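You operate a simulated robot arm through the tools that you are given. There is no shell and no other tool. Be economical: measure what you need, move in short steps, check, and stop when the job is done.

You are at the controls of a simulated two-armed robot. One attempt, no reset.

TASK
Put the yellow pad on the green bench top away on the top of the long bench. Put two of the lids from the steel bench top in the cream bowl. Open the drawer under the vacuum jig, put the green pad from the inside of the drawer under the vacuum jig on the green manual, then shut the jig. Take the black motor that says "2" from the inside of the motor tray and leave it on top of the white plate on the black bench top. Take the nut carton that says "M3" from the top of the long bench and leave it on the assembly bench top. Fetch the motor carton from the top of the long bench and set it on the steel bench top. Put one of the bearing blocks from the grey bench top on the yellow bench top. Put the red tray on the grey bench top away on the top of the feeder stand. Put the small blue tray on the white bench top. Fetch the grey fixture from the black bench top and set it on the blue guard plate. The order is free. Set down upright: motor carton.

Only the result counts: the job must be done as asked and must still hold three seconds after the hand-in. Knocking over, shifting, dropping, spilling or breaking anything else fails it. A push-on lid holds only when it is set on centred and level and pressed home; a screw cap is set on level and turned clockwise until tight.

THE ROBOT
Two 7-joint arms with vacuum grippers on one trunk, on a base that drives. Base frame: it is fixed to the floor where the robot stands at the start and does not move with it; the origin is under the middle of the robot, x ahead of it, y to its left, z up; the surface under the hand at the start is at about z = 71. Lengths are in cm, angles in degrees, forces in N, time in s.
The left shoulder is at the start at [7, 17.4, 105.4], the right one opposite. With the tool pointing down near the work surface each hand reaches from about 30 to 80 cm from the robot's upright axis, wherever it stands, measured 20 degrees to its own side. Places, roughly: assembly bench top [-250, 280, 70]; bearing block (5x6x3 cm) [300, 20, 80]; black motor [150, -100, 75]; blue guard plate (15x11x1 cm) [150, -50, 70]; cream bowl (20x20x9 cm) [100, -250, 70]; drawer under the vacuum jig [150, -80, 60]; green manual [325, -75, 75]; green pad (8x5x4 cm) [150, -80, 60]; grey fixture (5x5x3 cm) [210, -260, 80]; lid [50, 75, 75]; motor carton [125, 50, 75]; nut carton [150, 25, 75]; red tray (12x9x4 cm) [300, -70, 80]; small blue tray (13x10x3 cm) [230, -270, 70]; steel bench top [70, 110, 70]; top of the feeder stand [-90, 120, 50]; top of the long bench [140, 10, 70]; white bench top [-150, -270, 70]; white plate (15x11x4 cm) [180, -250, 80]; yellow bench top [310, 100, 70]; yellow pad (8x5x2 cm) [70, -20, 70]. Payload 3.5 kg a hand.
Tool frame (each hand has its own): the origin (TCP) lies in the middle of the cups' lips, and z points out of the cups. The gripper has 2 cups of 3.2 cm across, covering 3.2 by 8 cm (tool x, y); the bellows give 1 cm. With the vacuum on, a cup seals on a smooth face that it is pressed against (1 to 4 N); it does not hold porous or soft things. The pull reaches 76 N.
Orientation is that of the tool frame in the base frame, as a unit quaternion [x, y, z, w]. With the cups facing straight down, the tool's x points along the base's -x, its y along +y and its z along -z.

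THE INTERFACE
- The arms move only by the tool play_rows. It takes "left_rows", "right_rows" or both (then of equal length, played together; a hand with none holds still); each is a list of rows, each a list of 7 numbers: the shift along the base's x, y, z in cm, then the turn, a rotation vector about the base's x, y, z in degrees, then the vacuum: 1 switches it on, 0 off. In form: [[dx, dy, dz, rx, ry, rz, valve], ...]. A call has 1 to 8 rows; each row shifts and turns the commanded pose from where the row before left it. Each row takes 0.2 s and may step no farther than 5 cm and 8.6 degrees from the row before; otherwise, or with a gripper value out of range, the whole call is refused. Where a pose cannot be reached the arm comes as near as it can. A force on the tool above 40 N (or 10 N above the force at the start of the call, whichever is more), or a blocked arm, ends the call early, and 0.2 s more pass. The pull builds up within a second once a cup has sealed. Time passes only in rows, and 0.2 s behind the last, so rows that do not move give it time. It gives the time, the measured TCP pose, the force on the tool (base axes) and the pull of the vacuum at its end, in the units of the frame above (readings bear some noise), with the torque about the TCP (base axes, N m) and any sound that the robot's microphone picked up, and new pictures: "pictures" is both (left out), scene, wrist or none (wrist: the cameras of the hands that moved).
- Cameras (640 x 400 px; columns grow to the right, rows downward): "scene" is now at [12.51, 3.7, 135.98]; the picture's right is [0.44, -0.90, 0.00], its down [-0.62, -0.31, -0.72] and it looks along [0.65, 0.32, -0.69] (base axes); focal length 294 px, centre (320, 200). "left" rides on the left gripper at [7.4, -1.9, -11] in its tool frame; the picture's right is [0.25, 0.97, 0.00], its down [-0.77, 0.20, -0.60] and it looks along [-0.58, 0.15, 0.80] (tool axes); focal length 218 px, centre (320, 200). "right" rides on the right gripper at [7.4, 1.9, -11] in its tool frame; the picture's right is [-0.25, 0.97, 0.00], its down [-0.77, -0.20, -0.60] and it looks along [-0.58, -0.15, 0.80] (tool axes); focal length 218 px, centre (320, 200). There is no depth. A picture from a camera that has moved, and an enlarged one, comes with that camera's place and axes in the base frame and with its lens.
- move_column(by): slides the trunk up (or, below 0, down) by that many cm; the arms and the scene camera ride with it, the base frame stays. It gives what a move gives, with no picture.
- drive_base(legs): drives the robot by 1 to 6 legs, each [ahead, turn to the left] in cm and degrees, along the robot's own axes; the way and the turn of a leg run together, so that a leg with both is an arc; at most 150 cm and 180 degrees a leg. The arms and the cameras ride along, it lands a little off, and it stops where it bumps. It gives what a move gives, and a new picture of the scene camera.
- pan_tilt(pan, tilt): turns the head with the scene camera to pan (to the left, within 86 degrees either way) and tilt (down, from -29 to 69), counted from straight ahead of the robot. It gives what a move gives, and a new picture of the scene camera.
- close_up(camera, box): a new picture of the part [left, top, right, bottom] of that camera's present view, enlarged. It takes no simulated time.
- hand_in(): hands the job in; it is judged then, once.

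Go step by step. Nothing tells you exact positions but the pictures and the camera data: compare them with the known pose of the tool, close in by small moves and look again before you grip or let go. The budget is 567 turns and 360 pictures, counting those below and the enlarged ones. Unless the task says otherwise, let go and move clear before handing in.

The tools are called after ">>>" as a command line: name --argument value ..., lists and objects as JSON in quotes. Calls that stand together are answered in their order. play_rows: Moves the arms, as the interface text tells. Its arguments: {"type":"object","properties":{"left_rows":{"type":"array","items":{"type":"array","items":{"type":"number"}}},"right_rows":{"type":"array","items":{"type":"array","items":{"type":"number"}}},"pictures":{"type":"string","enum":["both","scene","wrist","none"]}},"required":[]} The other tools are called the same way: move_column (by) slides the trunk up or down; drive_base (legs) drives the base; pan_tilt (pan, tilt) turns the head that bears the scene camera; close_up (camera, box) takes an enlarged picture of a part of a camera's view; hand_in () hands the job in.

At the start:

```text
time: 0.0
left_tcp_pos: [42.84, 46.9, 103.9]
left_ee_rot: [0.0, 1.0, 0.0, 0.0]
left_ft_force: [-0.9, 0.0, -0.6]
left_wrist_torque: [0.04, 0.0, 0.01]
left_pull: 0.1
right_tcp_pos: [52.38, 6.77, 95.08]
right_ee_rot: [0.0, 1.0, 0.0, 0.0]
right_ft_force: [0.1, 0.3, -0.2]
right_wrist_torque: [0.04, 0.0, -0.02]
right_pull: 0.0
trunk travel left (down, up): [-55.0, 29.0]
robot x, y, heading: [0.19, 0.18, 0.1]
head pan, tilt: [26.3, 43.8]
```

scene: 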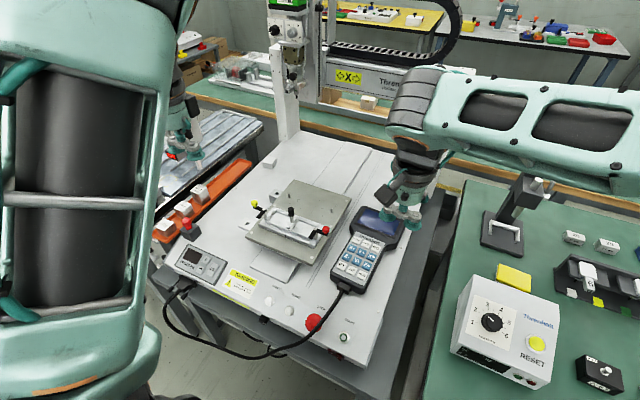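
right: 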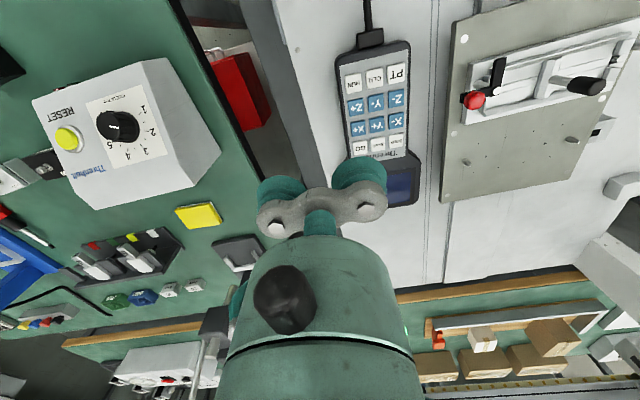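
left: 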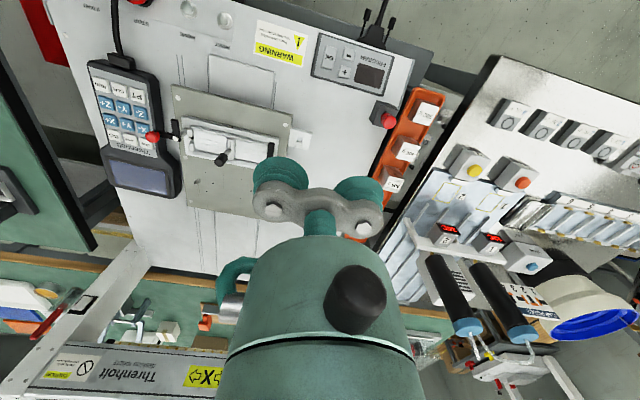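

I see the jig machine ahead, a green bench to the right with the yellow pad, and the long bench behind. I will look around first.

>>> pan_tilt --pan -25 --tilt 35

>>> pan_tilt --pan -75 --tilt 25

>>> pan_tilt --pan 70 --tilt 30

>>> pan_tilt --pan 0 --tilt 15

```text
time: 1.2
left_tcp_pos: [42.76, 46.89, 103.8]
left_ee_rot: [0.001, 1.0, 0.001, -0.001]
left_ft_force: [-0.1, -0.4, -0.6]
left_wrist_torque: [-0.01, 0.0, 0.02]
left_pull: 0.1
right_tcp_pos: [52.49, 6.77, 95.02]
right_ee_rot: [0.001, 1.0, 0.0, 0.001]
right_ft_force: [-0.7, -0.8, 0.4]
right_wrist_torque: [0.06, 0.01, -0.01]
right_pull: 0.0
trunk travel left (down, up): [-55.0, 29.0]
robot x, y, heading: [-0.26, 0.04, -0.2]
head pan, tilt: [-25.0, 35.0]
camera scene: at [13.13, -3.66, 137.3], right [-0.42, -0.91, 0.0], down [-0.52, 0.24, -0.82], along [0.74, -0.35, -0.57], focal length 294 px, centre (320, 200)
```

scene: 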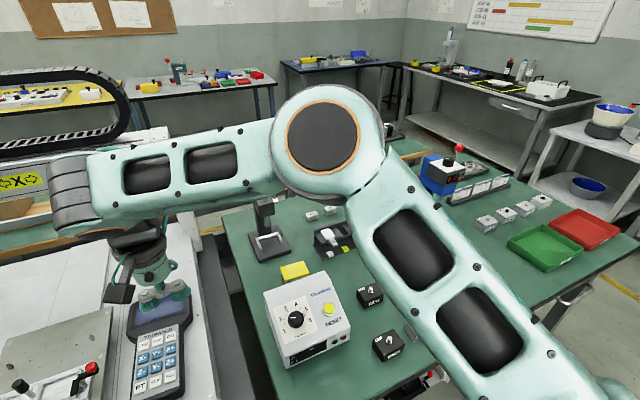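

```text
time: 2.4
left_tcp_pos: [42.76, 46.93, 103.78]
left_ee_rot: [0.0, 1.0, 0.0, 0.0]
left_ft_force: [-0.7, -0.3, -0.2]
left_wrist_torque: [-0.02, -0.01, 0.02]
left_pull: 0.0
right_tcp_pos: [52.38, 6.79, 94.98]
right_ee_rot: [-0.001, 1.0, 0.0, 0.001]
right_ft_force: [-0.2, 0.3, 0.4]
right_wrist_torque: [0.01, 0.0, 0.04]
right_pull: 0.0
trunk travel left (down, up): [-55.0, 29.0]
robot x, y, heading: [-0.02, 0.05, -0.3]
head pan, tilt: [-75.0, 25.0]
camera scene: at [7.54, -8.85, 138.87], right [-0.97, -0.26, 0.0], down [-0.11, 0.41, -0.91], along [0.24, -0.88, -0.42], focal length 294 px, centre (320, 200)
```

scene: 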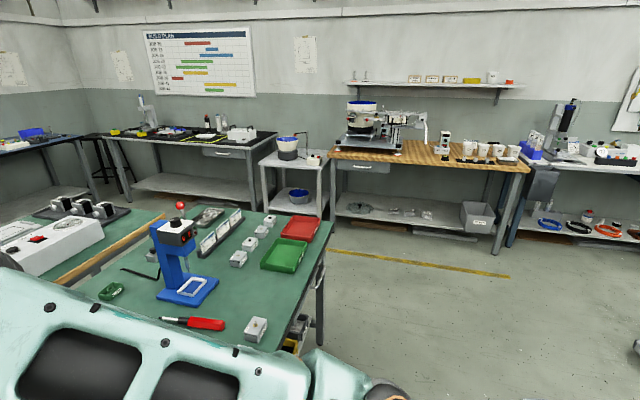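

```text
time: 4.7
left_tcp_pos: [42.84, 46.94, 103.91]
left_ee_rot: [0.0, 1.0, -0.001, 0.0]
left_ft_force: [-0.5, 0.9, -0.2]
left_wrist_torque: [0.0, -0.01, 0.02]
left_pull: 0.0
right_tcp_pos: [52.41, 6.83, 95.09]
right_ee_rot: [0.0, 1.0, 0.0, 0.0]
right_ft_force: [-0.6, -0.3, -0.1]
right_wrist_torque: [0.0, 0.0, -0.03]
right_pull: 0.1
trunk travel left (down, up): [-55.0, 29.0]
robot x, y, heading: [-0.33, -0.23, 0.0]
head pan, tilt: [70.0, 30.0]
camera scene: at [8.24, 8.55, 138.08], right [0.94, -0.34, 0.0], down [-0.17, -0.47, -0.87], along [0.3, 0.81, -0.5], focal length 294 px, centre (320, 200)
```

scene: 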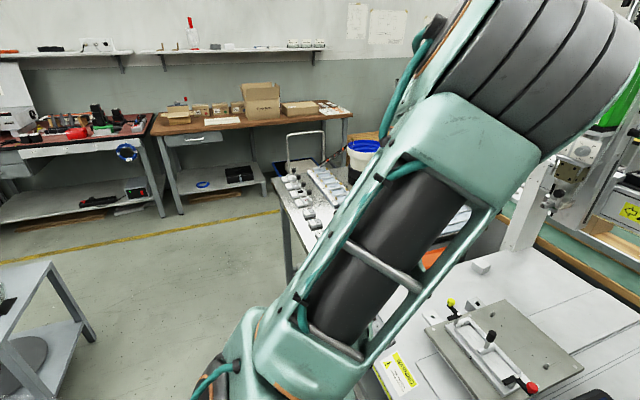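

```text
time: 6.1
left_tcp_pos: [42.86, 46.88, 103.85]
left_ee_rot: [0.0, 1.0, 0.0, 0.001]
left_ft_force: [-0.1, -0.2, -0.3]
left_wrist_torque: [-0.01, 0.02, 0.01]
left_pull: 0.1
right_tcp_pos: [52.43, 6.78, 95.19]
right_ee_rot: [-0.001, 1.0, 0.0, 0.0]
right_ft_force: [0.3, 0.7, 0.1]
right_wrist_torque: [0.0, 0.01, -0.02]
right_pull: 0.0
trunk travel left (down, up): [-55.0, 29.0]
robot x, y, heading: [-0.51, -0.14, -0.1]
head pan, tilt: [0.0, 15.0]
camera scene: at [14.48, 0.06, 140.5], right [0.0, -1.0, 0.0], down [-0.26, 0.0, -0.97], along [0.97, 0.0, -0.26], focal length 294 px, centre (320, 200)
```

scene: 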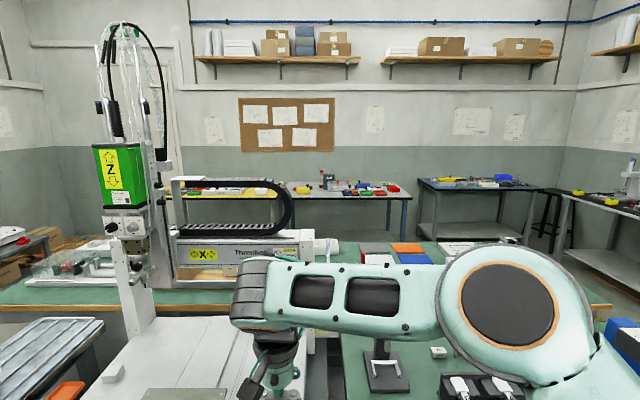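

The arms block part of the view, so I raise the trunk and look again for layout.

>>> move_column --by 29

>>> pan_tilt --pan -35 --tilt 30

>>> pan_tilt --pan 10 --tilt 25

>>> pan_tilt --pan 50 --tilt 30

```text
time: 9.0
left_tcp_pos: [42.72, 46.92, 132.96]
left_ee_rot: [0.0, 1.0, -0.001, 0.0]
left_ft_force: [0.1, -0.6, -0.1]
left_wrist_torque: [0.0, -0.03, -0.02]
left_pull: 0.1
right_tcp_pos: [52.42, 6.75, 124.18]
right_ee_rot: [0.0, 1.0, 0.0, 0.0]
right_ft_force: [-0.2, 0.0, 0.0]
right_wrist_torque: [-0.03, 0.01, -0.01]
right_pull: 0.0
trunk travel left (down, up): [-84.0, 0.0]
robot x, y, heading: [-0.15, -0.1, -0.4]
head pan, tilt: [0.0, 15.0]
```

```text
time: 10.0
left_tcp_pos: [42.77, 47.0, 132.94]
left_ee_rot: [0.0, 1.0, 0.001, -0.001]
left_ft_force: [-0.8, 0.2, -0.5]
left_wrist_torque: [-0.04, 0.0, 0.0]
left_pull: 0.1
right_tcp_pos: [52.57, 6.8, 124.11]
right_ee_rot: [0.0, 1.0, 0.0, 0.0]
right_ft_force: [-0.8, 0.1, -0.1]
right_wrist_torque: [0.0, 0.0, -0.04]
right_pull: 0.0
trunk travel left (down, up): [-84.0, 0.0]
robot x, y, heading: [-0.01, -0.01, -0.1]
head pan, tilt: [-35.0, 30.0]
camera scene: at [12.55, -5.12, 167.08], right [-0.57, -0.82, 0.0], down [-0.41, 0.29, -0.87], along [0.71, -0.5, -0.5], focal length 294 px, centre (320, 200)
```

scene: 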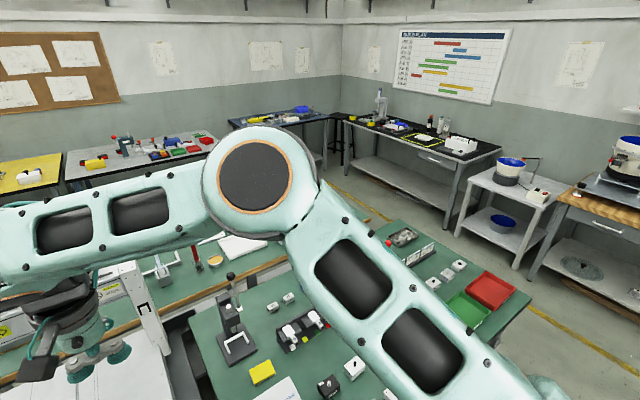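

```text
time: 11.1
left_tcp_pos: [42.76, 46.89, 132.92]
left_ee_rot: [-0.001, 1.0, 0.0, 0.0]
left_ft_force: [-0.6, -0.1, -0.4]
left_wrist_torque: [0.03, 0.02, 0.02]
left_pull: 0.1
right_tcp_pos: [52.61, 6.68, 124.13]
right_ee_rot: [0.0, 1.0, 0.0, -0.001]
right_ft_force: [0.3, -0.6, 0.4]
right_wrist_torque: [0.0, 0.01, 0.02]
right_pull: 0.1
trunk travel left (down, up): [-84.0, 0.0]
robot x, y, heading: [0.12, 0.13, 0.1]
head pan, tilt: [10.0, 25.0]
camera scene: at [14.22, 1.64, 167.87], right [0.17, -0.98, 0.0], down [-0.42, -0.07, -0.91], along [0.89, 0.16, -0.42], focal length 294 px, centre (320, 200)
```

scene: 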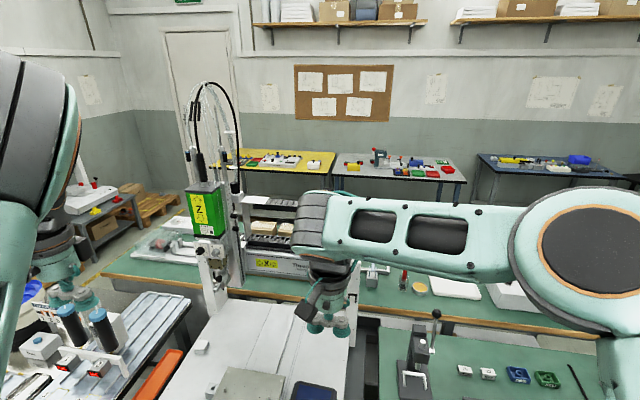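

```text
time: 12.2
left_tcp_pos: [42.88, 46.9, 132.9]
left_ee_rot: [0.0, 1.0, 0.0, 0.001]
left_ft_force: [-0.4, -0.1, -0.6]
left_wrist_torque: [0.04, -0.02, 0.0]
left_pull: 0.0
right_tcp_pos: [52.41, 6.84, 124.07]
right_ee_rot: [-0.001, 1.0, 0.0, 0.0]
right_ft_force: [-0.1, -0.4, -0.2]
right_wrist_torque: [0.0, 0.02, 0.01]
right_pull: 0.0
trunk travel left (down, up): [-84.0, 0.0]
robot x, y, heading: [-0.16, 0.04, -0.2]
head pan, tilt: [50.0, 30.0]
camera scene: at [10.97, 6.97, 167.08], right [0.77, -0.64, 0.0], down [-0.32, -0.38, -0.87], along [0.56, 0.66, -0.5], focal length 294 px, centre (320, 200)
```

scene: 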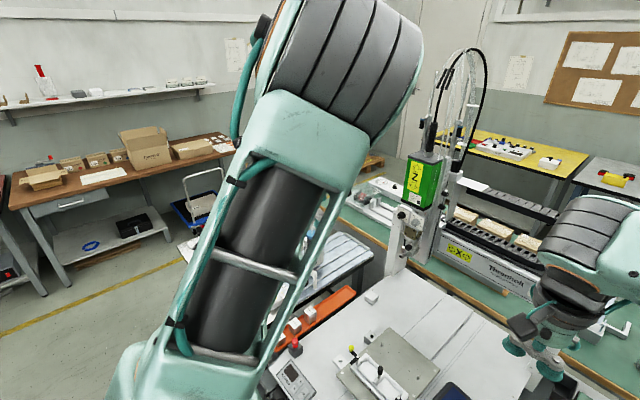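

The yellow pad is at about (68, -21.5) on the green bench. I lower the trunk again and bring the right hand above it.

>>> move_column --by -29

>>> pan_tilt --pan -15 --tilt 55

>>> play_rows --right_rows '[[2.2, -4, 0, 0, 0, 0, 0], [2.2, -4, 0, 0, 0, 0, 0], [2.2, -4, 0, 0, 0, 0, 0], [2.2, -4, 0, 0, 0, 0, 0], [2.2, -4, 0, 0, 0, 0, 0], [2.2, -4, 0, 0, 0, 0, 0], [2.2, -4.2, 0, 0, 0, 0, 0], [0, 0, 0, 0, 0, 0, 0]]'

```text
time: 15.1
left_tcp_pos: [42.79, 46.98, 103.92]
left_ee_rot: [0.001, 1.0, -0.001, 0.0]
left_ft_force: [0.8, 0.3, 0.0]
left_wrist_torque: [-0.01, 0.01, 0.01]
left_pull: 0.0
right_tcp_pos: [52.48, 6.86, 95.12]
right_ee_rot: [0.001, 1.0, 0.0, -0.001]
right_ft_force: [-0.4, 0.0, -0.2]
right_wrist_torque: [0.02, 0.0, 0.02]
right_pull: 0.2
trunk travel left (down, up): [-55.0, 29.0]
robot x, y, heading: [-0.43, 0.18, -0.1]
head pan, tilt: [50.0, 30.0]
```

```text
time: 16.5
left_tcp_pos: [42.88, 46.88, 103.85]
left_ee_rot: [0.0, 1.0, 0.0, 0.0]
left_ft_force: [0.0, 0.3, 0.1]
left_wrist_torque: [0.02, -0.04, -0.02]
left_pull: 0.1
right_tcp_pos: [52.44, 6.79, 95.04]
right_ee_rot: [0.0, 1.0, 0.0, 0.0]
right_ft_force: [0.7, 0.5, -0.1]
right_wrist_torque: [0.01, -0.05, 0.0]
right_pull: 0.0
trunk travel left (down, up): [-55.0, 29.0]
robot x, y, heading: [-0.19, -0.18, -0.1]
head pan, tilt: [-15.0, 55.0]
camera scene: at [12.11, -1.81, 134.48], right [-0.26, -0.97, 0.0], down [-0.79, 0.21, -0.57], along [0.55, -0.15, -0.82], focal length 294 px, centre (320, 200)
```

scene: 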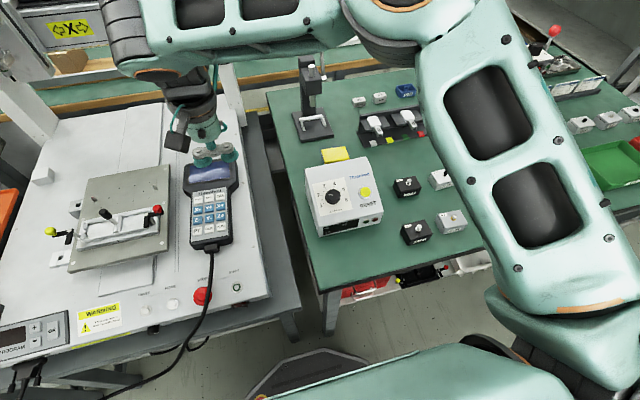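

```text
time: 18.3
left_tcp_pos: [42.77, 46.99, 103.98]
left_ee_rot: [-0.001, 1.0, 0.001, 0.0]
left_ft_force: [-0.7, 0.6, 0.0]
left_wrist_torque: [0.01, 0.01, 0.02]
left_pull: 0.1
right_tcp_pos: [67.78, -21.35, 95.19]
right_ee_rot: [0.0, 1.0, 0.0, -0.001]
right_ft_force: [0.3, 0.1, 0.2]
right_wrist_torque: [-0.05, 0.0, 0.01]
right_pull: 0.0
trunk travel left (down, up): [-55.0, 29.0]
robot x, y, heading: [-0.24, 0.31, 0.0]
head pan, tilt: [-15.0, 55.0]
camera scene: at [12.03, -1.74, 134.48], right [-0.26, -0.97, 0.0], down [-0.79, 0.21, -0.57], along [0.55, -0.15, -0.82], focal length 294 px, centre (320, 200)
camera right: at [60.38, -19.51, 106.14], right [0.25, 0.97, 0.0], down [0.77, -0.2, 0.6], along [0.58, -0.15, -0.8], focal length 218 px, centre (320, 200)
```

scene: 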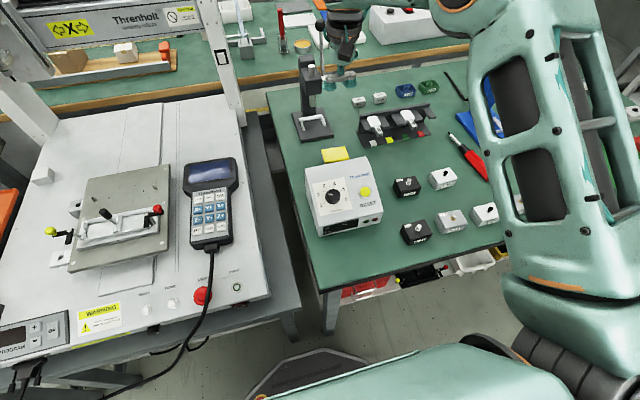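
right: 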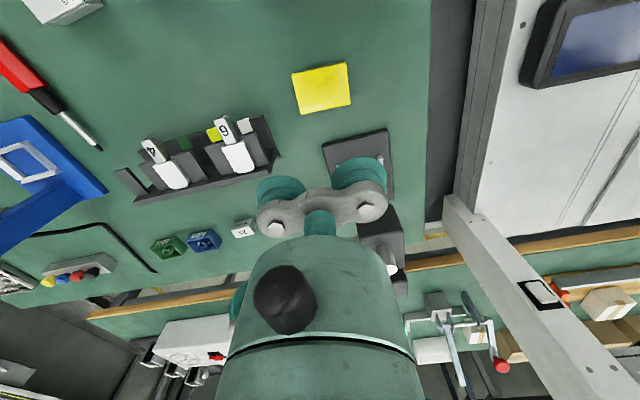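

Pad located at about (66, -20.7). I descend above it in steps, watching the nearby dial box.

>>> play_rows --right_rows '[[-1.2, 0.6, -3.8, 0, 0, 0, 0], [0, 0, -3.8, 0, 0, 0, 0], [0, 0, -3.6, 0, 0, 0, 0], [0, 0, -3.6, 0, 0, 0, 0]]'

```text
time: 19.3
left_tcp_pos: [42.88, 46.94, 103.78]
left_ee_rot: [0.0, 1.0, 0.0, -0.001]
left_ft_force: [0.3, 0.0, -0.2]
left_wrist_torque: [0.01, 0.02, 0.03]
left_pull: 0.0
right_tcp_pos: [66.71, -20.69, 80.37]
right_ee_rot: [-0.001, 1.0, 0.001, -0.001]
right_ft_force: [-0.4, -0.9, 0.3]
right_wrist_torque: [0.03, 0.0, 0.03]
right_pull: 0.0
trunk travel left (down, up): [-55.0, 29.0]
robot x, y, heading: [0.0, 0.02, -0.1]
head pan, tilt: [-15.0, 55.0]
camera scene: at [12.2, -1.85, 134.47], right [-0.26, -0.97, 0.0], down [-0.79, 0.21, -0.57], along [0.55, -0.15, -0.82], focal length 294 px, centre (320, 200)
camera right: at [59.32, -18.91, 91.3], right [0.25, 0.97, 0.0], down [0.77, -0.2, 0.6], along [0.58, -0.15, -0.8], focal length 218 px, centre (320, 200)
```

scene: 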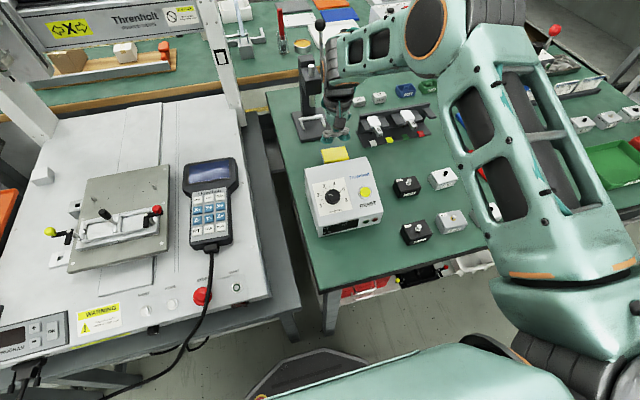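
right: 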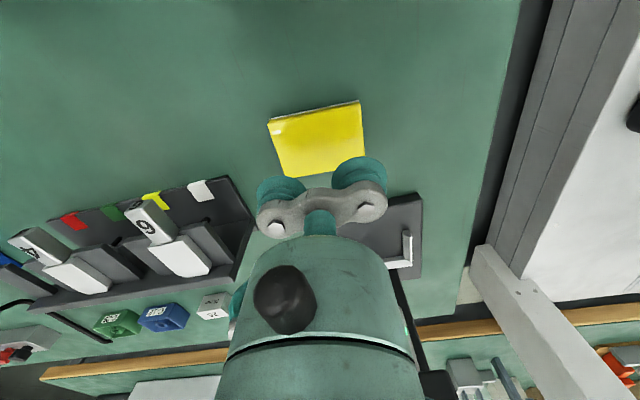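

Pad is aligned with the cups and centred at (66.1, -20.7). I go down with vacuum on.

>>> play_rows --right_rows '[[-0.6, 0, -3, 0, 0, 0, 1], [0, 0, -3, 0, 0, 0, 1], [0, 0, -1, 0, 0, 0, 1], [0, 0, -0.5, 0, 0, 0, 1], [0, 0, 0, 0, 0, 0, 1]]' --pictures "wrist"

```text
time: 20.2
left_tcp_pos: [42.38, 46.91, 104.03]
left_ee_rot: [0.0, 1.0, 0.001, 0.003]
left_ft_force: [-0.2, -0.2, 0.1]
left_wrist_torque: [0.01, 0.02, 0.02]
left_pull: 0.1
right_tcp_pos: [66.15, -20.85, 73.98]
right_ee_rot: [0.001, 1.0, 0.0, 0.007]
right_ft_force: [-11.3, 0.6, 22.3]
right_wrist_torque: [0.28, -0.04, 0.02]
right_pull: 37.9
trunk travel left (down, up): [-55.0, 29.0]
robot x, y, heading: [0.12, 0.27, -0.1]
head pan, tilt: [-15.0, 55.0]
stopped in row 4 (right hand): the force on the tool passed its limit at 58 N (the readings are from after the stop); the commanded pose is now the measured one
camera right: at [58.59, -19.0, 84.87], right [0.25, 0.97, 0.0], down [0.76, -0.2, 0.62], along [0.6, -0.15, -0.79], focal length 218 px, centre (320, 200)
```

right: 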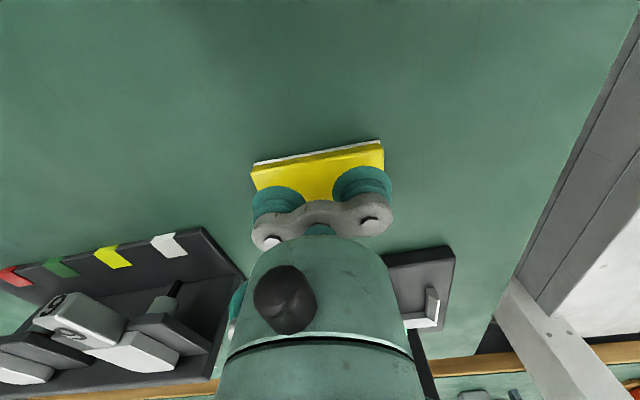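

Contact made with pull 37.9 N. I lift gently and check.

>>> play_rows --right_rows '[[0, 0, 0.3, 0, 0, 0, 1], [0, 0, 0, 0, 0, 0, 1], [0, 0, 0, 0, 0, 0, 1], [0, 0, 2, 0, 0, 0, 1], [0, 0, 3, 0, 0, 0, 1], [0, 0, 4, 0, 0, 0, 1]]' --pictures "wrist"

```text
time: 21.6
left_tcp_pos: [42.85, 46.89, 103.92]
left_ee_rot: [0.0, 1.0, 0.0, 0.0]
left_ft_force: [-0.3, 0.5, -0.9]
left_wrist_torque: [-0.04, -0.03, 0.02]
left_pull: 0.0
right_tcp_pos: [66.48, -21.0, 82.83]
right_ee_rot: [0.001, 1.0, 0.0, 0.005]
right_ft_force: [-0.5, -0.1, -0.1]
right_wrist_torque: [0.11, -0.02, 0.01]
right_pull: 37.8
trunk travel left (down, up): [-55.0, 29.0]
robot x, y, heading: [-0.24, -0.44, -0.0]
head pan, tilt: [-15.0, 55.0]
camera right: at [59.1, -19.21, 93.67], right [0.25, 0.97, 0.0], down [0.76, -0.2, 0.61], along [0.59, -0.15, -0.79], focal length 218 px, centre (320, 200)
```

right: 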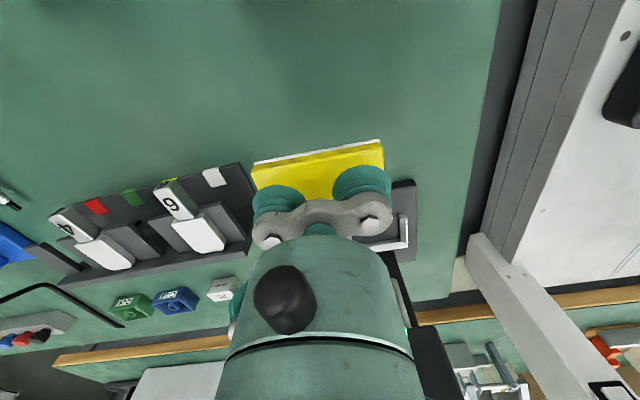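

The pad is held by one cup, steadily. I raise it, tuck both arms in and prepare to drive around the right side to the aisle behind the long bench.

>>> play_rows --right_rows '[[0, 0, 4.5, 0, 0, 0, 1], [0, 0, 4.5, 0, 0, 0, 1], [0, 0, 4.5, 0, 0, 0, 1], [-3, 0, 4, 0, 0, 0, 1], [-4.5, 0, 2, 0, 0, 0, 1], [-4.5, 0, 2, 0, 0, 0, 1], [-4.5, 0, 1, 0, 0, 0, 1], [-4.5, 0, 0, 0, 0, 0, 1]]' --left_rows '[[0, -2, 1, 0, 0, 0, 0], [0, -2, 1, 0, 0, 0, 0], [0, -2, 1, 0, 0, 0, 0], [0, -2, 1, 0, 0, 0, 0], [0, -2, 1, 0, 0, 0, 0], [0, -2, 0, 0, 0, 0, 0], [0, -2, 0, 0, 0, 0, 0], [0, -2, 0, 0, 0, 0, 0]]' --pictures "none"

>>> pan_tilt --pan 0 --tilt 35

```text
time: 23.4
left_tcp_pos: [42.67, 30.8, 108.93]
left_ee_rot: [0.0, 1.0, 0.001, 0.001]
left_ft_force: [-0.9, -0.1, 0.2]
left_wrist_torque: [0.01, -0.03, 0.02]
left_pull: 0.0
right_tcp_pos: [45.3, -21.11, 105.55]
right_ee_rot: [0.002, 1.0, 0.0, 0.007]
right_ft_force: [-1.0, 0.0, -1.0]
right_wrist_torque: [0.12, -0.06, 0.02]
right_pull: 37.9
trunk travel left (down, up): [-55.0, 29.0]
robot x, y, heading: [-0.12, 0.36, -0.1]
head pan, tilt: [-15.0, 55.0]
```

```text
time: 24.2
left_tcp_pos: [42.78, 31.01, 108.9]
left_ee_rot: [0.0, 1.0, 0.0, 0.0]
left_ft_force: [0.0, -1.1, 0.2]
left_wrist_torque: [0.0, 0.0, 0.0]
left_pull: 0.1
right_tcp_pos: [45.62, -20.94, 105.45]
right_ee_rot: [0.001, 1.0, 0.0, 0.004]
right_ft_force: [0.5, 1.6, -0.7]
right_wrist_torque: [0.12, -0.01, -0.01]
right_pull: 37.7
trunk travel left (down, up): [-55.0, 29.0]
robot x, y, heading: [-0.08, -0.05, -0.1]
head pan, tilt: [0.0, 35.0]
camera scene: at [13.94, 0.05, 137.29], right [0.0, -1.0, 0.0], down [-0.57, 0.0, -0.82], along [0.82, 0.0, -0.57], focal length 294 px, centre (320, 200)
```

scene: 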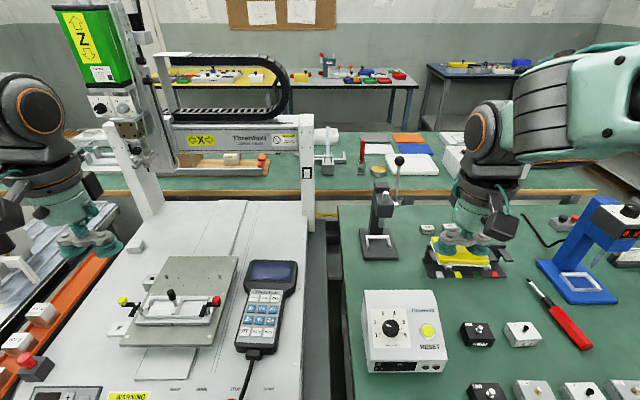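

View is clear. I back away, turn right and drive to the corridor on the right.

>>> drive_base --legs '[[-30, 0], [0, -90], [150, 0]]'

```text
time: 33.6
left_tcp_pos: [1.67, -105.35, 108.95]
left_ee_rot: [0.716, 0.698, 0.001, 0.0]
left_ft_force: [-0.4, -0.7, -0.3]
left_wrist_torque: [0.05, 0.0, -0.03]
left_pull: 0.0
right_tcp_pos: [-50.13, -107.16, 105.33]
right_ee_rot: [0.714, 0.701, 0.0, 0.003]
right_ft_force: [0.2, 0.1, 0.2]
right_wrist_torque: [0.06, -0.03, 0.02]
right_pull: 0.1
trunk travel left (down, up): [-55.0, 29.0]
robot x, y, heading: [-27.59, -61.88, -99.5]
head pan, tilt: [0.0, 35.0]
stopped in leg 3: the robot was blocked; the commanded pose is now the measured one
camera scene: at [-30.22, -75.72, 137.28], right [-0.99, 0.17, 0.0], down [0.1, 0.57, -0.82], along [-0.14, -0.81, -0.57], focal length 294 px, centre (320, 200)
```

scene: 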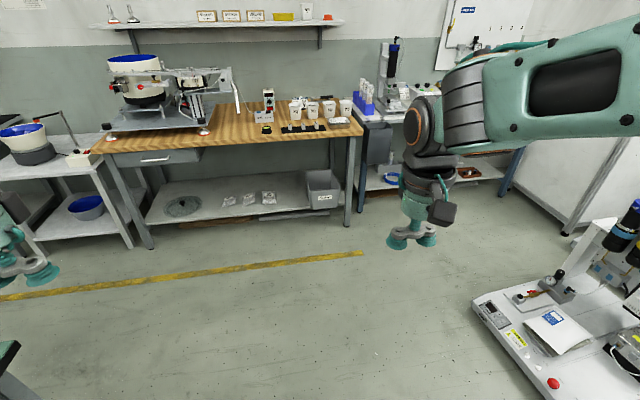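

The robot was blocked and the pad has come off the cups. I look around for the pad and the obstacle.

>>> pan_tilt --pan -50 --tilt 50

>>> pan_tilt --pan 0 --tilt 69

>>> pan_tilt --pan 70 --tilt 40

```text
time: 34.8
left_tcp_pos: [1.88, -105.32, 108.89]
left_ee_rot: [0.717, 0.697, 0.0, 0.0]
left_ft_force: [-0.4, 0.5, -0.6]
left_wrist_torque: [0.02, -0.03, 0.02]
left_pull: 0.2
right_tcp_pos: [-50.03, -107.07, 105.47]
right_ee_rot: [0.715, 0.699, -0.002, 0.004]
right_ft_force: [-1.0, -0.7, -0.2]
right_wrist_torque: [0.0, -0.01, 0.03]
right_pull: 0.0
trunk travel left (down, up): [-55.0, 29.0]
robot x, y, heading: [-28.01, -62.06, -99.5]
head pan, tilt: [-50.0, 50.0]
camera scene: at [-35.12, -70.89, 135.13], right [-0.51, 0.86, 0.0], down [0.66, 0.39, -0.64], along [-0.55, -0.33, -0.77], focal length 294 px, centre (320, 200)
```

scene: 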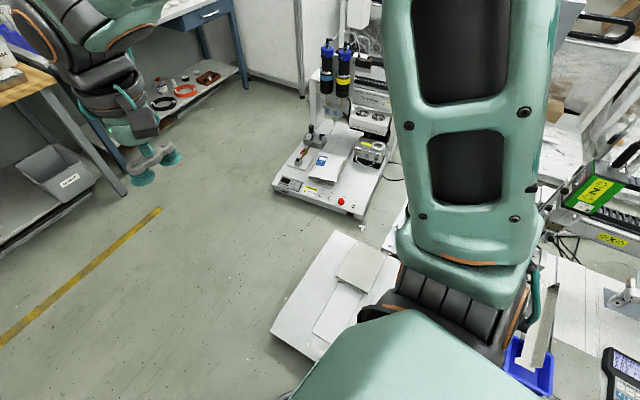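

```text
time: 35.9
left_tcp_pos: [1.66, -105.58, 108.85]
left_ee_rot: [0.717, 0.697, -0.001, 0.0]
left_ft_force: [0.7, -0.3, -0.1]
left_wrist_torque: [0.02, 0.0, 0.0]
left_pull: 0.2
right_tcp_pos: [-50.18, -107.07, 105.28]
right_ee_rot: [0.714, 0.7, -0.001, 0.003]
right_ft_force: [-0.3, -0.7, 0.4]
right_wrist_torque: [-0.02, 0.0, -0.03]
right_pull: 0.1
trunk travel left (down, up): [-55.0, 29.0]
robot x, y, heading: [-27.69, -62.27, -99.6]
head pan, tilt: [0.0, 68.8]
camera scene: at [-29.5, -72.46, 132.93], right [-0.99, 0.17, 0.0], down [0.15, 0.92, -0.36], along [-0.06, -0.36, -0.93], focal length 294 px, centre (320, 200)
```

scene: 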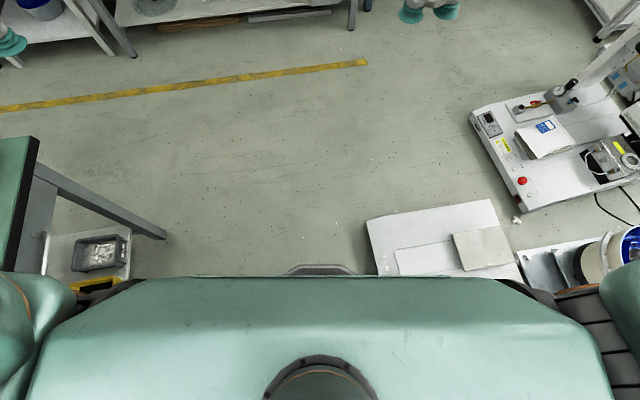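

```text
time: 37.4
left_tcp_pos: [1.77, -105.48, 108.95]
left_ee_rot: [0.717, 0.697, 0.0, 0.0]
left_ft_force: [0.3, -0.8, -0.1]
left_wrist_torque: [-0.01, 0.01, -0.01]
left_pull: 0.2
right_tcp_pos: [-50.0, -107.01, 105.32]
right_ee_rot: [0.715, 0.699, -0.002, 0.003]
right_ft_force: [-0.1, 0.3, 0.6]
right_wrist_torque: [0.01, -0.03, 0.02]
right_pull: 0.1
trunk travel left (down, up): [-55.0, 29.0]
robot x, y, heading: [-27.99, -62.01, -99.6]
head pan, tilt: [70.0, 40.0]
camera scene: at [-21.17, -71.14, 136.54], right [-0.49, -0.87, 0.0], down [-0.56, 0.32, -0.77], along [0.67, -0.38, -0.64], focal length 294 px, centre (320, 200)
```

scene: 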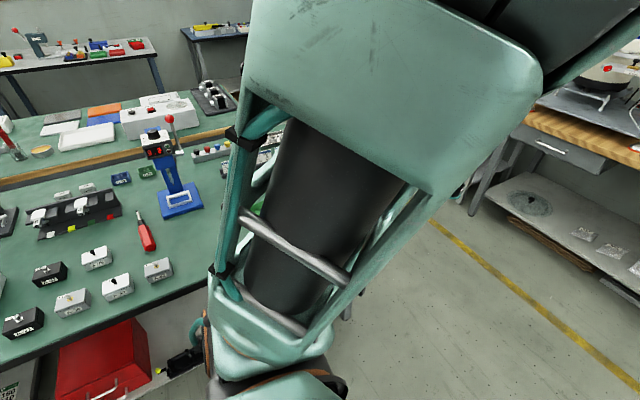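

A machine row stands right of me now. I look further to the right to find the pad.

>>> pan_tilt --pan -86 --tilt 40

>>> close_up --camera "right" --box '[0, 0, 640, 400]'

```text
time: 39.8
left_tcp_pos: [1.82, -105.33, 108.88]
left_ee_rot: [0.717, 0.697, 0.0, 0.0]
left_ft_force: [0.8, -1.3, 0.5]
left_wrist_torque: [0.02, 0.0, 0.01]
left_pull: 0.1
right_tcp_pos: [-50.03, -107.14, 105.46]
right_ee_rot: [0.715, 0.699, -0.002, 0.004]
right_ft_force: [-0.5, -0.9, -0.2]
right_wrist_torque: [-0.02, 0.02, 0.02]
right_pull: 0.0
trunk travel left (down, up): [-55.0, 29.0]
robot x, y, heading: [-27.81, -62.21, -99.6]
head pan, tilt: [-85.9, 40.0]
camera scene: at [-37.03, -66.14, 136.54], right [0.09, 1.0, 0.0], down [0.64, -0.06, -0.77], along [-0.76, 0.07, -0.64], focal length 294 px, centre (320, 200)
```

scene: 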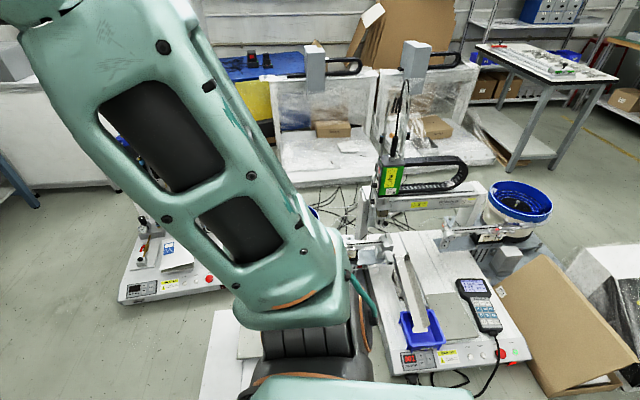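

```text
1.00 times, centred on (320, 200) of right (not enlarged: the box is as wide or as high as the picture)
camera zoom: at [-48.02, -99.74, 116.26], right [0.96, -0.27, 0.0], down [-0.22, -0.76, 0.61], along [-0.16, -0.59, -0.79], focal length 218 px, centre (320, 200)
```

zoom: 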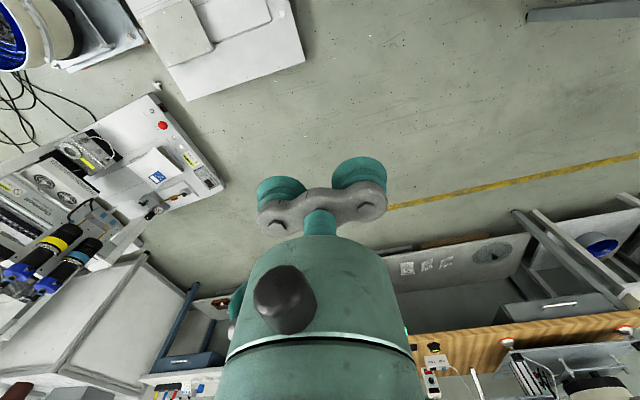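

The pad is not on the floor ahead. I check the floor near my sides.

>>> pan_tilt --pan 86 --tilt 60

>>> pan_tilt --pan -86 --tilt 65

```text
time: 42.4
left_tcp_pos: [1.77, -105.44, 108.92]
left_ee_rot: [0.717, 0.697, -0.001, 0.001]
left_ft_force: [-0.1, 0.1, 0.1]
left_wrist_torque: [0.0, 0.02, -0.01]
left_pull: 0.0
right_tcp_pos: [-50.1, -107.02, 105.4]
right_ee_rot: [0.714, 0.7, -0.002, 0.003]
right_ft_force: [1.1, 0.1, 0.1]
right_wrist_torque: [0.02, 0.0, -0.02]
right_pull: 0.1
trunk travel left (down, up): [-55.0, 29.0]
robot x, y, heading: [-27.96, -62.42, -99.4]
head pan, tilt: [85.9, 60.0]
camera scene: at [-22.08, -68.51, 133.87], right [-0.23, -0.97, 0.0], down [-0.84, 0.2, -0.5], along [0.49, -0.12, -0.87], focal length 294 px, centre (320, 200)
```

scene: 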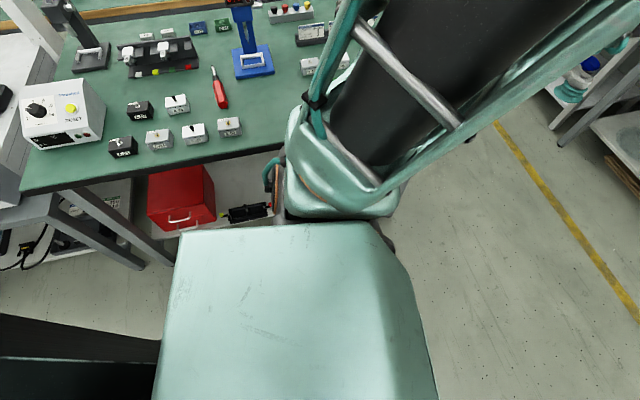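

```text
time: 45.0
left_tcp_pos: [1.8, -105.56, 108.82]
left_ee_rot: [0.717, 0.697, -0.001, 0.001]
left_ft_force: [-0.8, 0.4, -0.2]
left_wrist_torque: [0.03, 0.02, -0.01]
left_pull: 0.0
right_tcp_pos: [-50.12, -107.1, 105.41]
right_ee_rot: [0.715, 0.7, -0.002, 0.004]
right_ft_force: [-0.3, -0.3, -0.8]
right_wrist_torque: [-0.02, 0.0, 0.01]
right_pull: 0.0
trunk travel left (down, up): [-55.0, 29.0]
robot x, y, heading: [-27.58, -61.89, -99.4]
head pan, tilt: [-85.9, 65.0]
camera scene: at [-34.6, -66.37, 133.31], right [0.09, 1.0, 0.0], down [0.9, -0.09, -0.42], along [-0.42, 0.04, -0.91], focal length 294 px, centre (320, 200)
```

scene: 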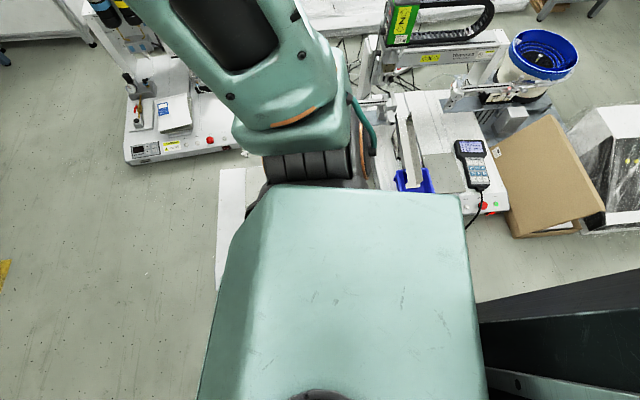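

I back up along the way I came and look at the floor there.

>>> pan_tilt --pan 0 --tilt 55

>>> drive_base --legs '[[-65, 0]]'

```text
time: 46.6
left_tcp_pos: [1.7, -105.42, 108.96]
left_ee_rot: [0.717, 0.697, -0.001, 0.001]
left_ft_force: [0.4, -0.8, -0.4]
left_wrist_torque: [-0.02, 0.0, -0.03]
left_pull: 0.0
right_tcp_pos: [-50.1, -107.0, 105.41]
right_ee_rot: [0.714, 0.7, -0.001, 0.003]
right_ft_force: [0.4, -0.1, 0.1]
right_wrist_torque: [-0.03, 0.02, 0.05]
right_pull: 0.0
trunk travel left (down, up): [-55.0, 29.0]
robot x, y, heading: [-28.01, -62.36, -99.3]
head pan, tilt: [0.0, 55.0]
camera scene: at [-29.76, -74.05, 134.47], right [-0.99, 0.17, 0.0], down [0.14, 0.81, -0.57], along [-0.1, -0.57, -0.82], focal length 294 px, centre (320, 200)
```

scene: 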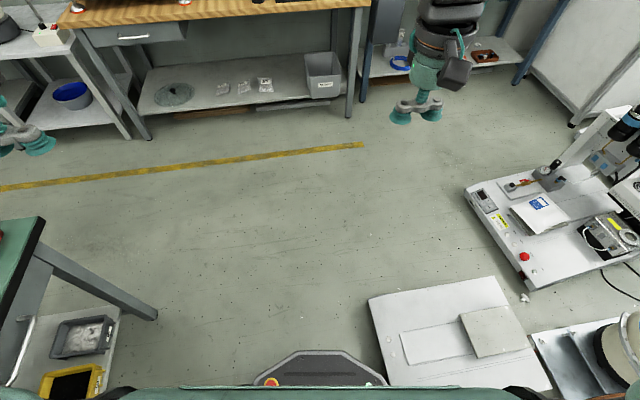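

```text
time: 50.2
left_tcp_pos: [12.63, -40.45, 108.99]
left_ee_rot: [0.715, 0.699, 0.0, 0.001]
left_ft_force: [-0.1, 0.2, 0.3]
left_wrist_torque: [0.03, -0.02, 0.0]
left_pull: 0.1
right_tcp_pos: [-39.1, -42.41, 105.38]
right_ee_rot: [0.713, 0.702, -0.002, 0.003]
right_ft_force: [0.0, -0.6, -0.8]
right_wrist_torque: [0.02, -0.03, 0.01]
right_pull: 0.1
trunk travel left (down, up): [-55.0, 29.0]
robot x, y, heading: [-16.77, 2.63, -99.1]
head pan, tilt: [0.0, 55.0]
camera scene: at [-18.98, -9.22, 134.47], right [-0.99, 0.16, 0.0], down [0.13, 0.81, -0.57], along [-0.09, -0.57, -0.82], focal length 294 px, centre (320, 200)
```

scene: 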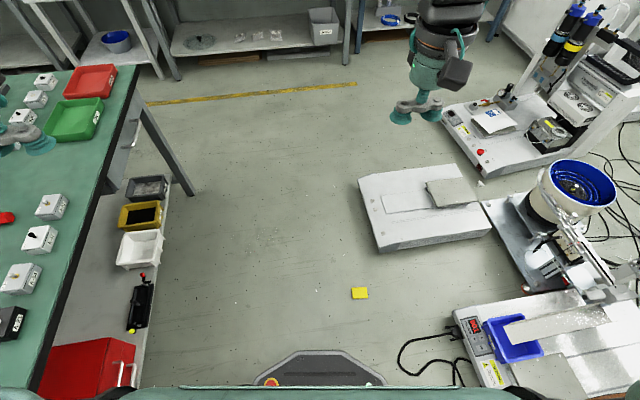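

The yellow pad lies on the floor at about (-43, -48). I need to lower the trunk to reach it, so I first check where the elbows are.

>>> pan_tilt --pan 60 --tilt 35

>>> pan_tilt --pan -60 --tilt 35

```text
time: 51.5
left_tcp_pos: [12.64, -40.4, 108.91]
left_ee_rot: [0.715, 0.699, 0.0, 0.0]
left_ft_force: [-0.3, -0.3, -0.6]
left_wrist_torque: [0.0, -0.02, 0.01]
left_pull: 0.0
right_tcp_pos: [-39.2, -42.35, 105.38]
right_ee_rot: [0.713, 0.701, -0.003, 0.003]
right_ft_force: [-0.7, 0.6, 0.4]
right_wrist_torque: [0.01, 0.0, 0.0]
right_pull: 0.2
trunk travel left (down, up): [-55.0, 29.0]
robot x, y, heading: [-17.11, 2.69, -99.3]
head pan, tilt: [60.0, 35.0]
camera scene: at [-11.01, -7.7, 137.3], right [-0.63, -0.77, 0.0], down [-0.44, 0.36, -0.82], along [0.63, -0.52, -0.57], focal length 294 px, centre (320, 200)
```

scene: 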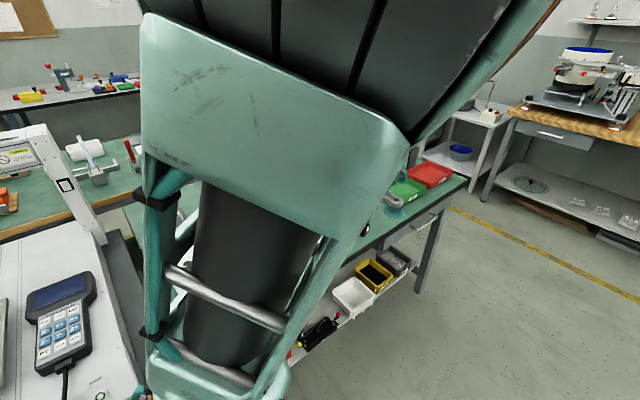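

```text
time: 53.5
left_tcp_pos: [12.7, -40.49, 108.92]
left_ee_rot: [0.715, 0.699, 0.0, 0.0]
left_ft_force: [0.1, -0.1, -0.4]
left_wrist_torque: [0.04, -0.03, 0.02]
left_pull: 0.1
right_tcp_pos: [-39.17, -42.34, 105.44]
right_ee_rot: [0.713, 0.701, -0.002, 0.003]
right_ft_force: [0.6, -0.4, 0.2]
right_wrist_torque: [0.0, -0.03, 0.02]
right_pull: 0.1
trunk travel left (down, up): [-55.0, 29.0]
robot x, y, heading: [-16.89, 2.9, -99.3]
head pan, tilt: [-60.0, 35.0]
camera scene: at [-26.06, -5.24, 137.3], right [-0.35, 0.94, 0.0], down [0.54, 0.2, -0.82], along [-0.77, -0.29, -0.57], focal length 294 px, centre (320, 200)
```

scene: 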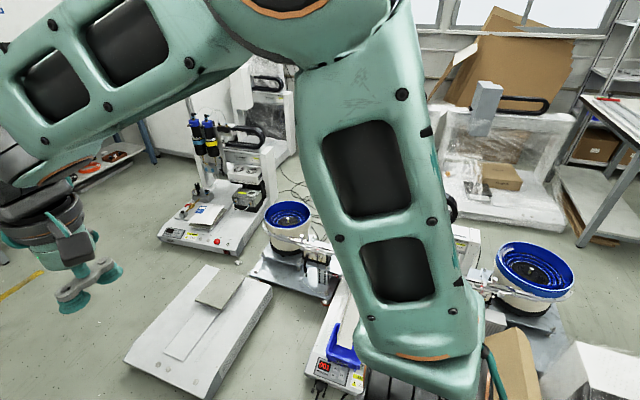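

Elbows are high (about z 150), so lowering the trunk is safe. I lower it fully and look.

>>> move_column --by -55

>>> pan_tilt --pan -15 --tilt 55

```text
refused: -55 is not a number from -40 to 40
```

```text
time: 54.6
left_tcp_pos: [12.71, -40.43, 108.96]
left_ee_rot: [0.715, 0.699, 0.0, 0.001]
left_ft_force: [-0.1, 0.6, 0.5]
left_wrist_torque: [0.02, -0.01, 0.02]
left_pull: 0.0
right_tcp_pos: [-39.22, -42.4, 105.38]
right_ee_rot: [0.713, 0.701, -0.002, 0.002]
right_ft_force: [-0.1, 0.1, 0.4]
right_wrist_torque: [-0.03, 0.05, 0.01]
right_pull: 0.1
trunk travel left (down, up): [-55.0, 29.0]
robot x, y, heading: [-17.39, 2.62, -99.5]
head pan, tilt: [-15.0, 55.0]
camera scene: at [-20.8, -8.69, 134.48], right [-0.91, 0.41, 0.0], down [0.34, 0.75, -0.57], along [-0.24, -0.52, -0.82], focal length 294 px, centre (320, 200)
```

scene: 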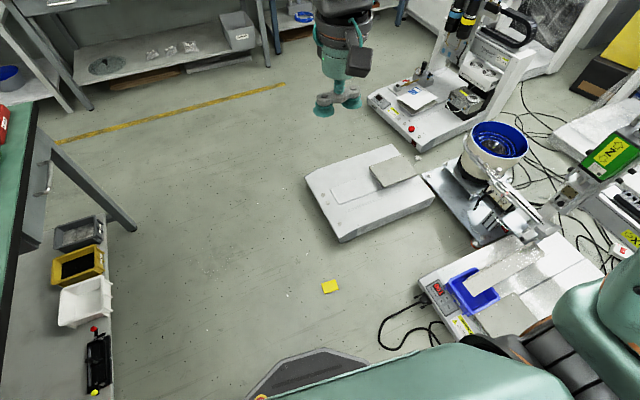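

>>> move_column --by -40

>>> move_column --by -15

>>> close_up --camera "right" --box '[0, 0, 640, 400]'

```text
time: 58.5
left_tcp_pos: [12.74, -40.4, 68.84]
left_ee_rot: [0.715, 0.699, -0.001, 0.001]
left_ft_force: [-0.1, 0.4, 0.4]
left_wrist_torque: [0.0, 0.04, -0.01]
left_pull: 0.1
right_tcp_pos: [-39.03, -42.24, 65.38]
right_ee_rot: [0.713, 0.702, -0.001, 0.002]
right_ft_force: [-0.1, 0.0, 0.1]
right_wrist_torque: [0.02, 0.01, 0.02]
right_pull: 0.1
trunk travel left (down, up): [-15.0, 69.0]
robot x, y, heading: [-17.3, 2.75, -99.2]
head pan, tilt: [-15.0, 55.0]
```

```text
time: 60.2
left_tcp_pos: [12.67, -40.5, 53.91]
left_ee_rot: [0.715, 0.699, -0.001, 0.001]
left_ft_force: [0.2, -0.2, 0.4]
left_wrist_torque: [-0.01, 0.0, 0.02]
left_pull: 0.0
right_tcp_pos: [-39.11, -42.37, 50.38]
right_ee_rot: [0.712, 0.702, -0.003, 0.003]
right_ft_force: [-0.1, 0.5, 1.1]
right_wrist_torque: [-0.01, -0.01, 0.0]
right_pull: 0.0
trunk travel left (down, up): [0.0, 84.0]
robot x, y, heading: [-17.39, 2.96, -99.4]
head pan, tilt: [-15.0, 55.0]
```

```text
1.00 times, centred on (320, 200) of right (not enlarged: the box is as wide or as high as the picture)
camera zoom: at [-37.15, -34.99, 61.27], right [0.96, -0.27, 0.0], down [-0.21, -0.76, 0.61], along [-0.16, -0.59, -0.79], focal length 218 px, centre (320, 200)
```

zoom: 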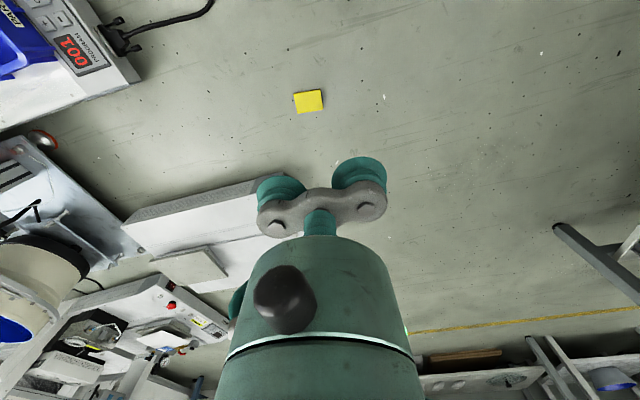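

Pad on the floor at (-43.4, -47.8). I bring the right hand down above it.

>>> play_rows --right_rows '[[-1, -1, -4.6, 0, 0, 0, 0], [-1, -1, -4.6, 0, 0, 0, 0], [-1, -1, -4.6, 0, 0, 0, 0], [-1, -1, -4.6, 0, 0, 0, 0], [-0.3, -1, -4.6, 0, 0, 0, 0], [0, -0.4, -4.6, 0, 0, 0, 0], [0, 0, -4.6, 0, 0, 0, 0], [0, 0, -4.6, 0, 0, 0, 0]]' --pictures "wrist"

```text
time: 62.0
left_tcp_pos: [12.6, -40.35, 53.81]
left_ee_rot: [0.715, 0.699, -0.001, 0.001]
left_ft_force: [0.2, 0.5, -0.4]
left_wrist_torque: [-0.02, 0.01, 0.01]
left_pull: 0.0
right_tcp_pos: [-43.2, -47.64, 13.44]
right_ee_rot: [0.712, 0.702, -0.001, 0.004]
right_ft_force: [-0.2, 0.0, 0.4]
right_wrist_torque: [0.01, 0.0, 0.02]
right_pull: 0.0
trunk travel left (down, up): [0.0, 84.0]
robot x, y, heading: [-17.01, 2.84, -99.4]
head pan, tilt: [-15.0, 55.0]
camera right: at [-41.14, -40.26, 24.41], right [0.96, -0.27, 0.0], down [-0.21, -0.76, 0.61], along [-0.16, -0.59, -0.79], focal length 218 px, centre (320, 200)
```

right: 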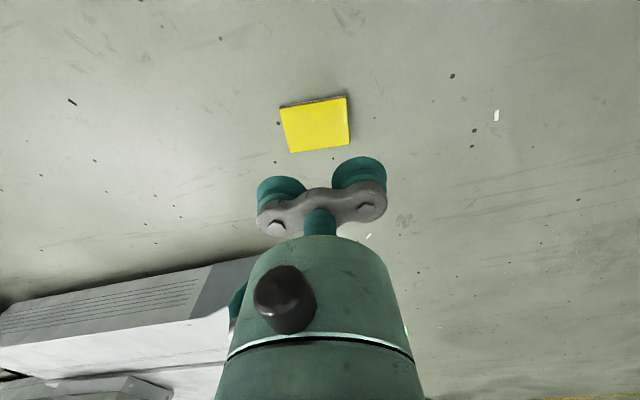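

The pad is only about 6.6–7 cm long, so only one cup can seal; I will centre one cup on it. I descend in small steps.

>>> play_rows --right_rows '[[2, -0.2, -4, 0, 0, -4, 1], [0, 0, -4, 0, 0, 0, 1], [0, 0, -1.5, 0, 0, 0, 1], [0, 0, -0.5, 0, 0, 0, 1], [0, 0, -0.5, 0, 0, 0, 1], [0, 0, -0.4, 0, 0, 0, 1], [0, 0, 0, 0, 0, 0, 1], [0, 0, 0, 0, 0, 0, 1]]' --pictures "wrist"

```text
time: 63.8
left_tcp_pos: [12.62, -40.57, 53.92]
left_ee_rot: [0.715, 0.699, -0.001, 0.001]
left_ft_force: [1.1, 0.1, -0.4]
left_wrist_torque: [-0.01, -0.01, -0.01]
left_pull: 0.1
right_tcp_pos: [-41.4, -47.7, 2.82]
right_ee_rot: [0.736, 0.677, -0.002, 0.003]
right_ft_force: [0.4, 0.4, -0.9]
right_wrist_torque: [0.0, -0.02, -0.03]
right_pull: 0.1
trunk travel left (down, up): [0.0, 84.0]
robot x, y, heading: [-17.26, 2.91, -99.2]
head pan, tilt: [-15.0, 55.0]
camera right: at [-38.93, -40.6, 13.64], right [0.94, -0.33, 0.0], down [-0.27, -0.75, 0.61], along [-0.2, -0.57, -0.79], focal length 218 px, centre (320, 200)
```

right: 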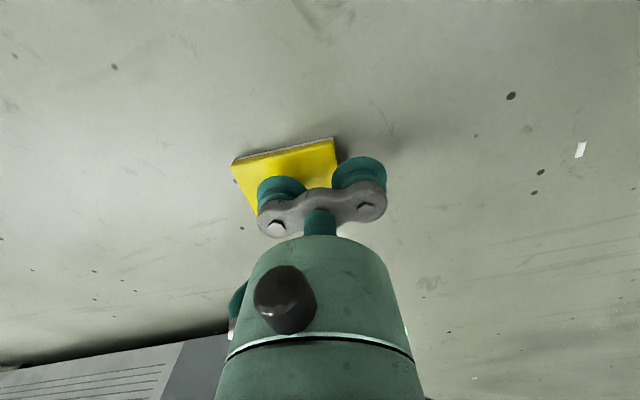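

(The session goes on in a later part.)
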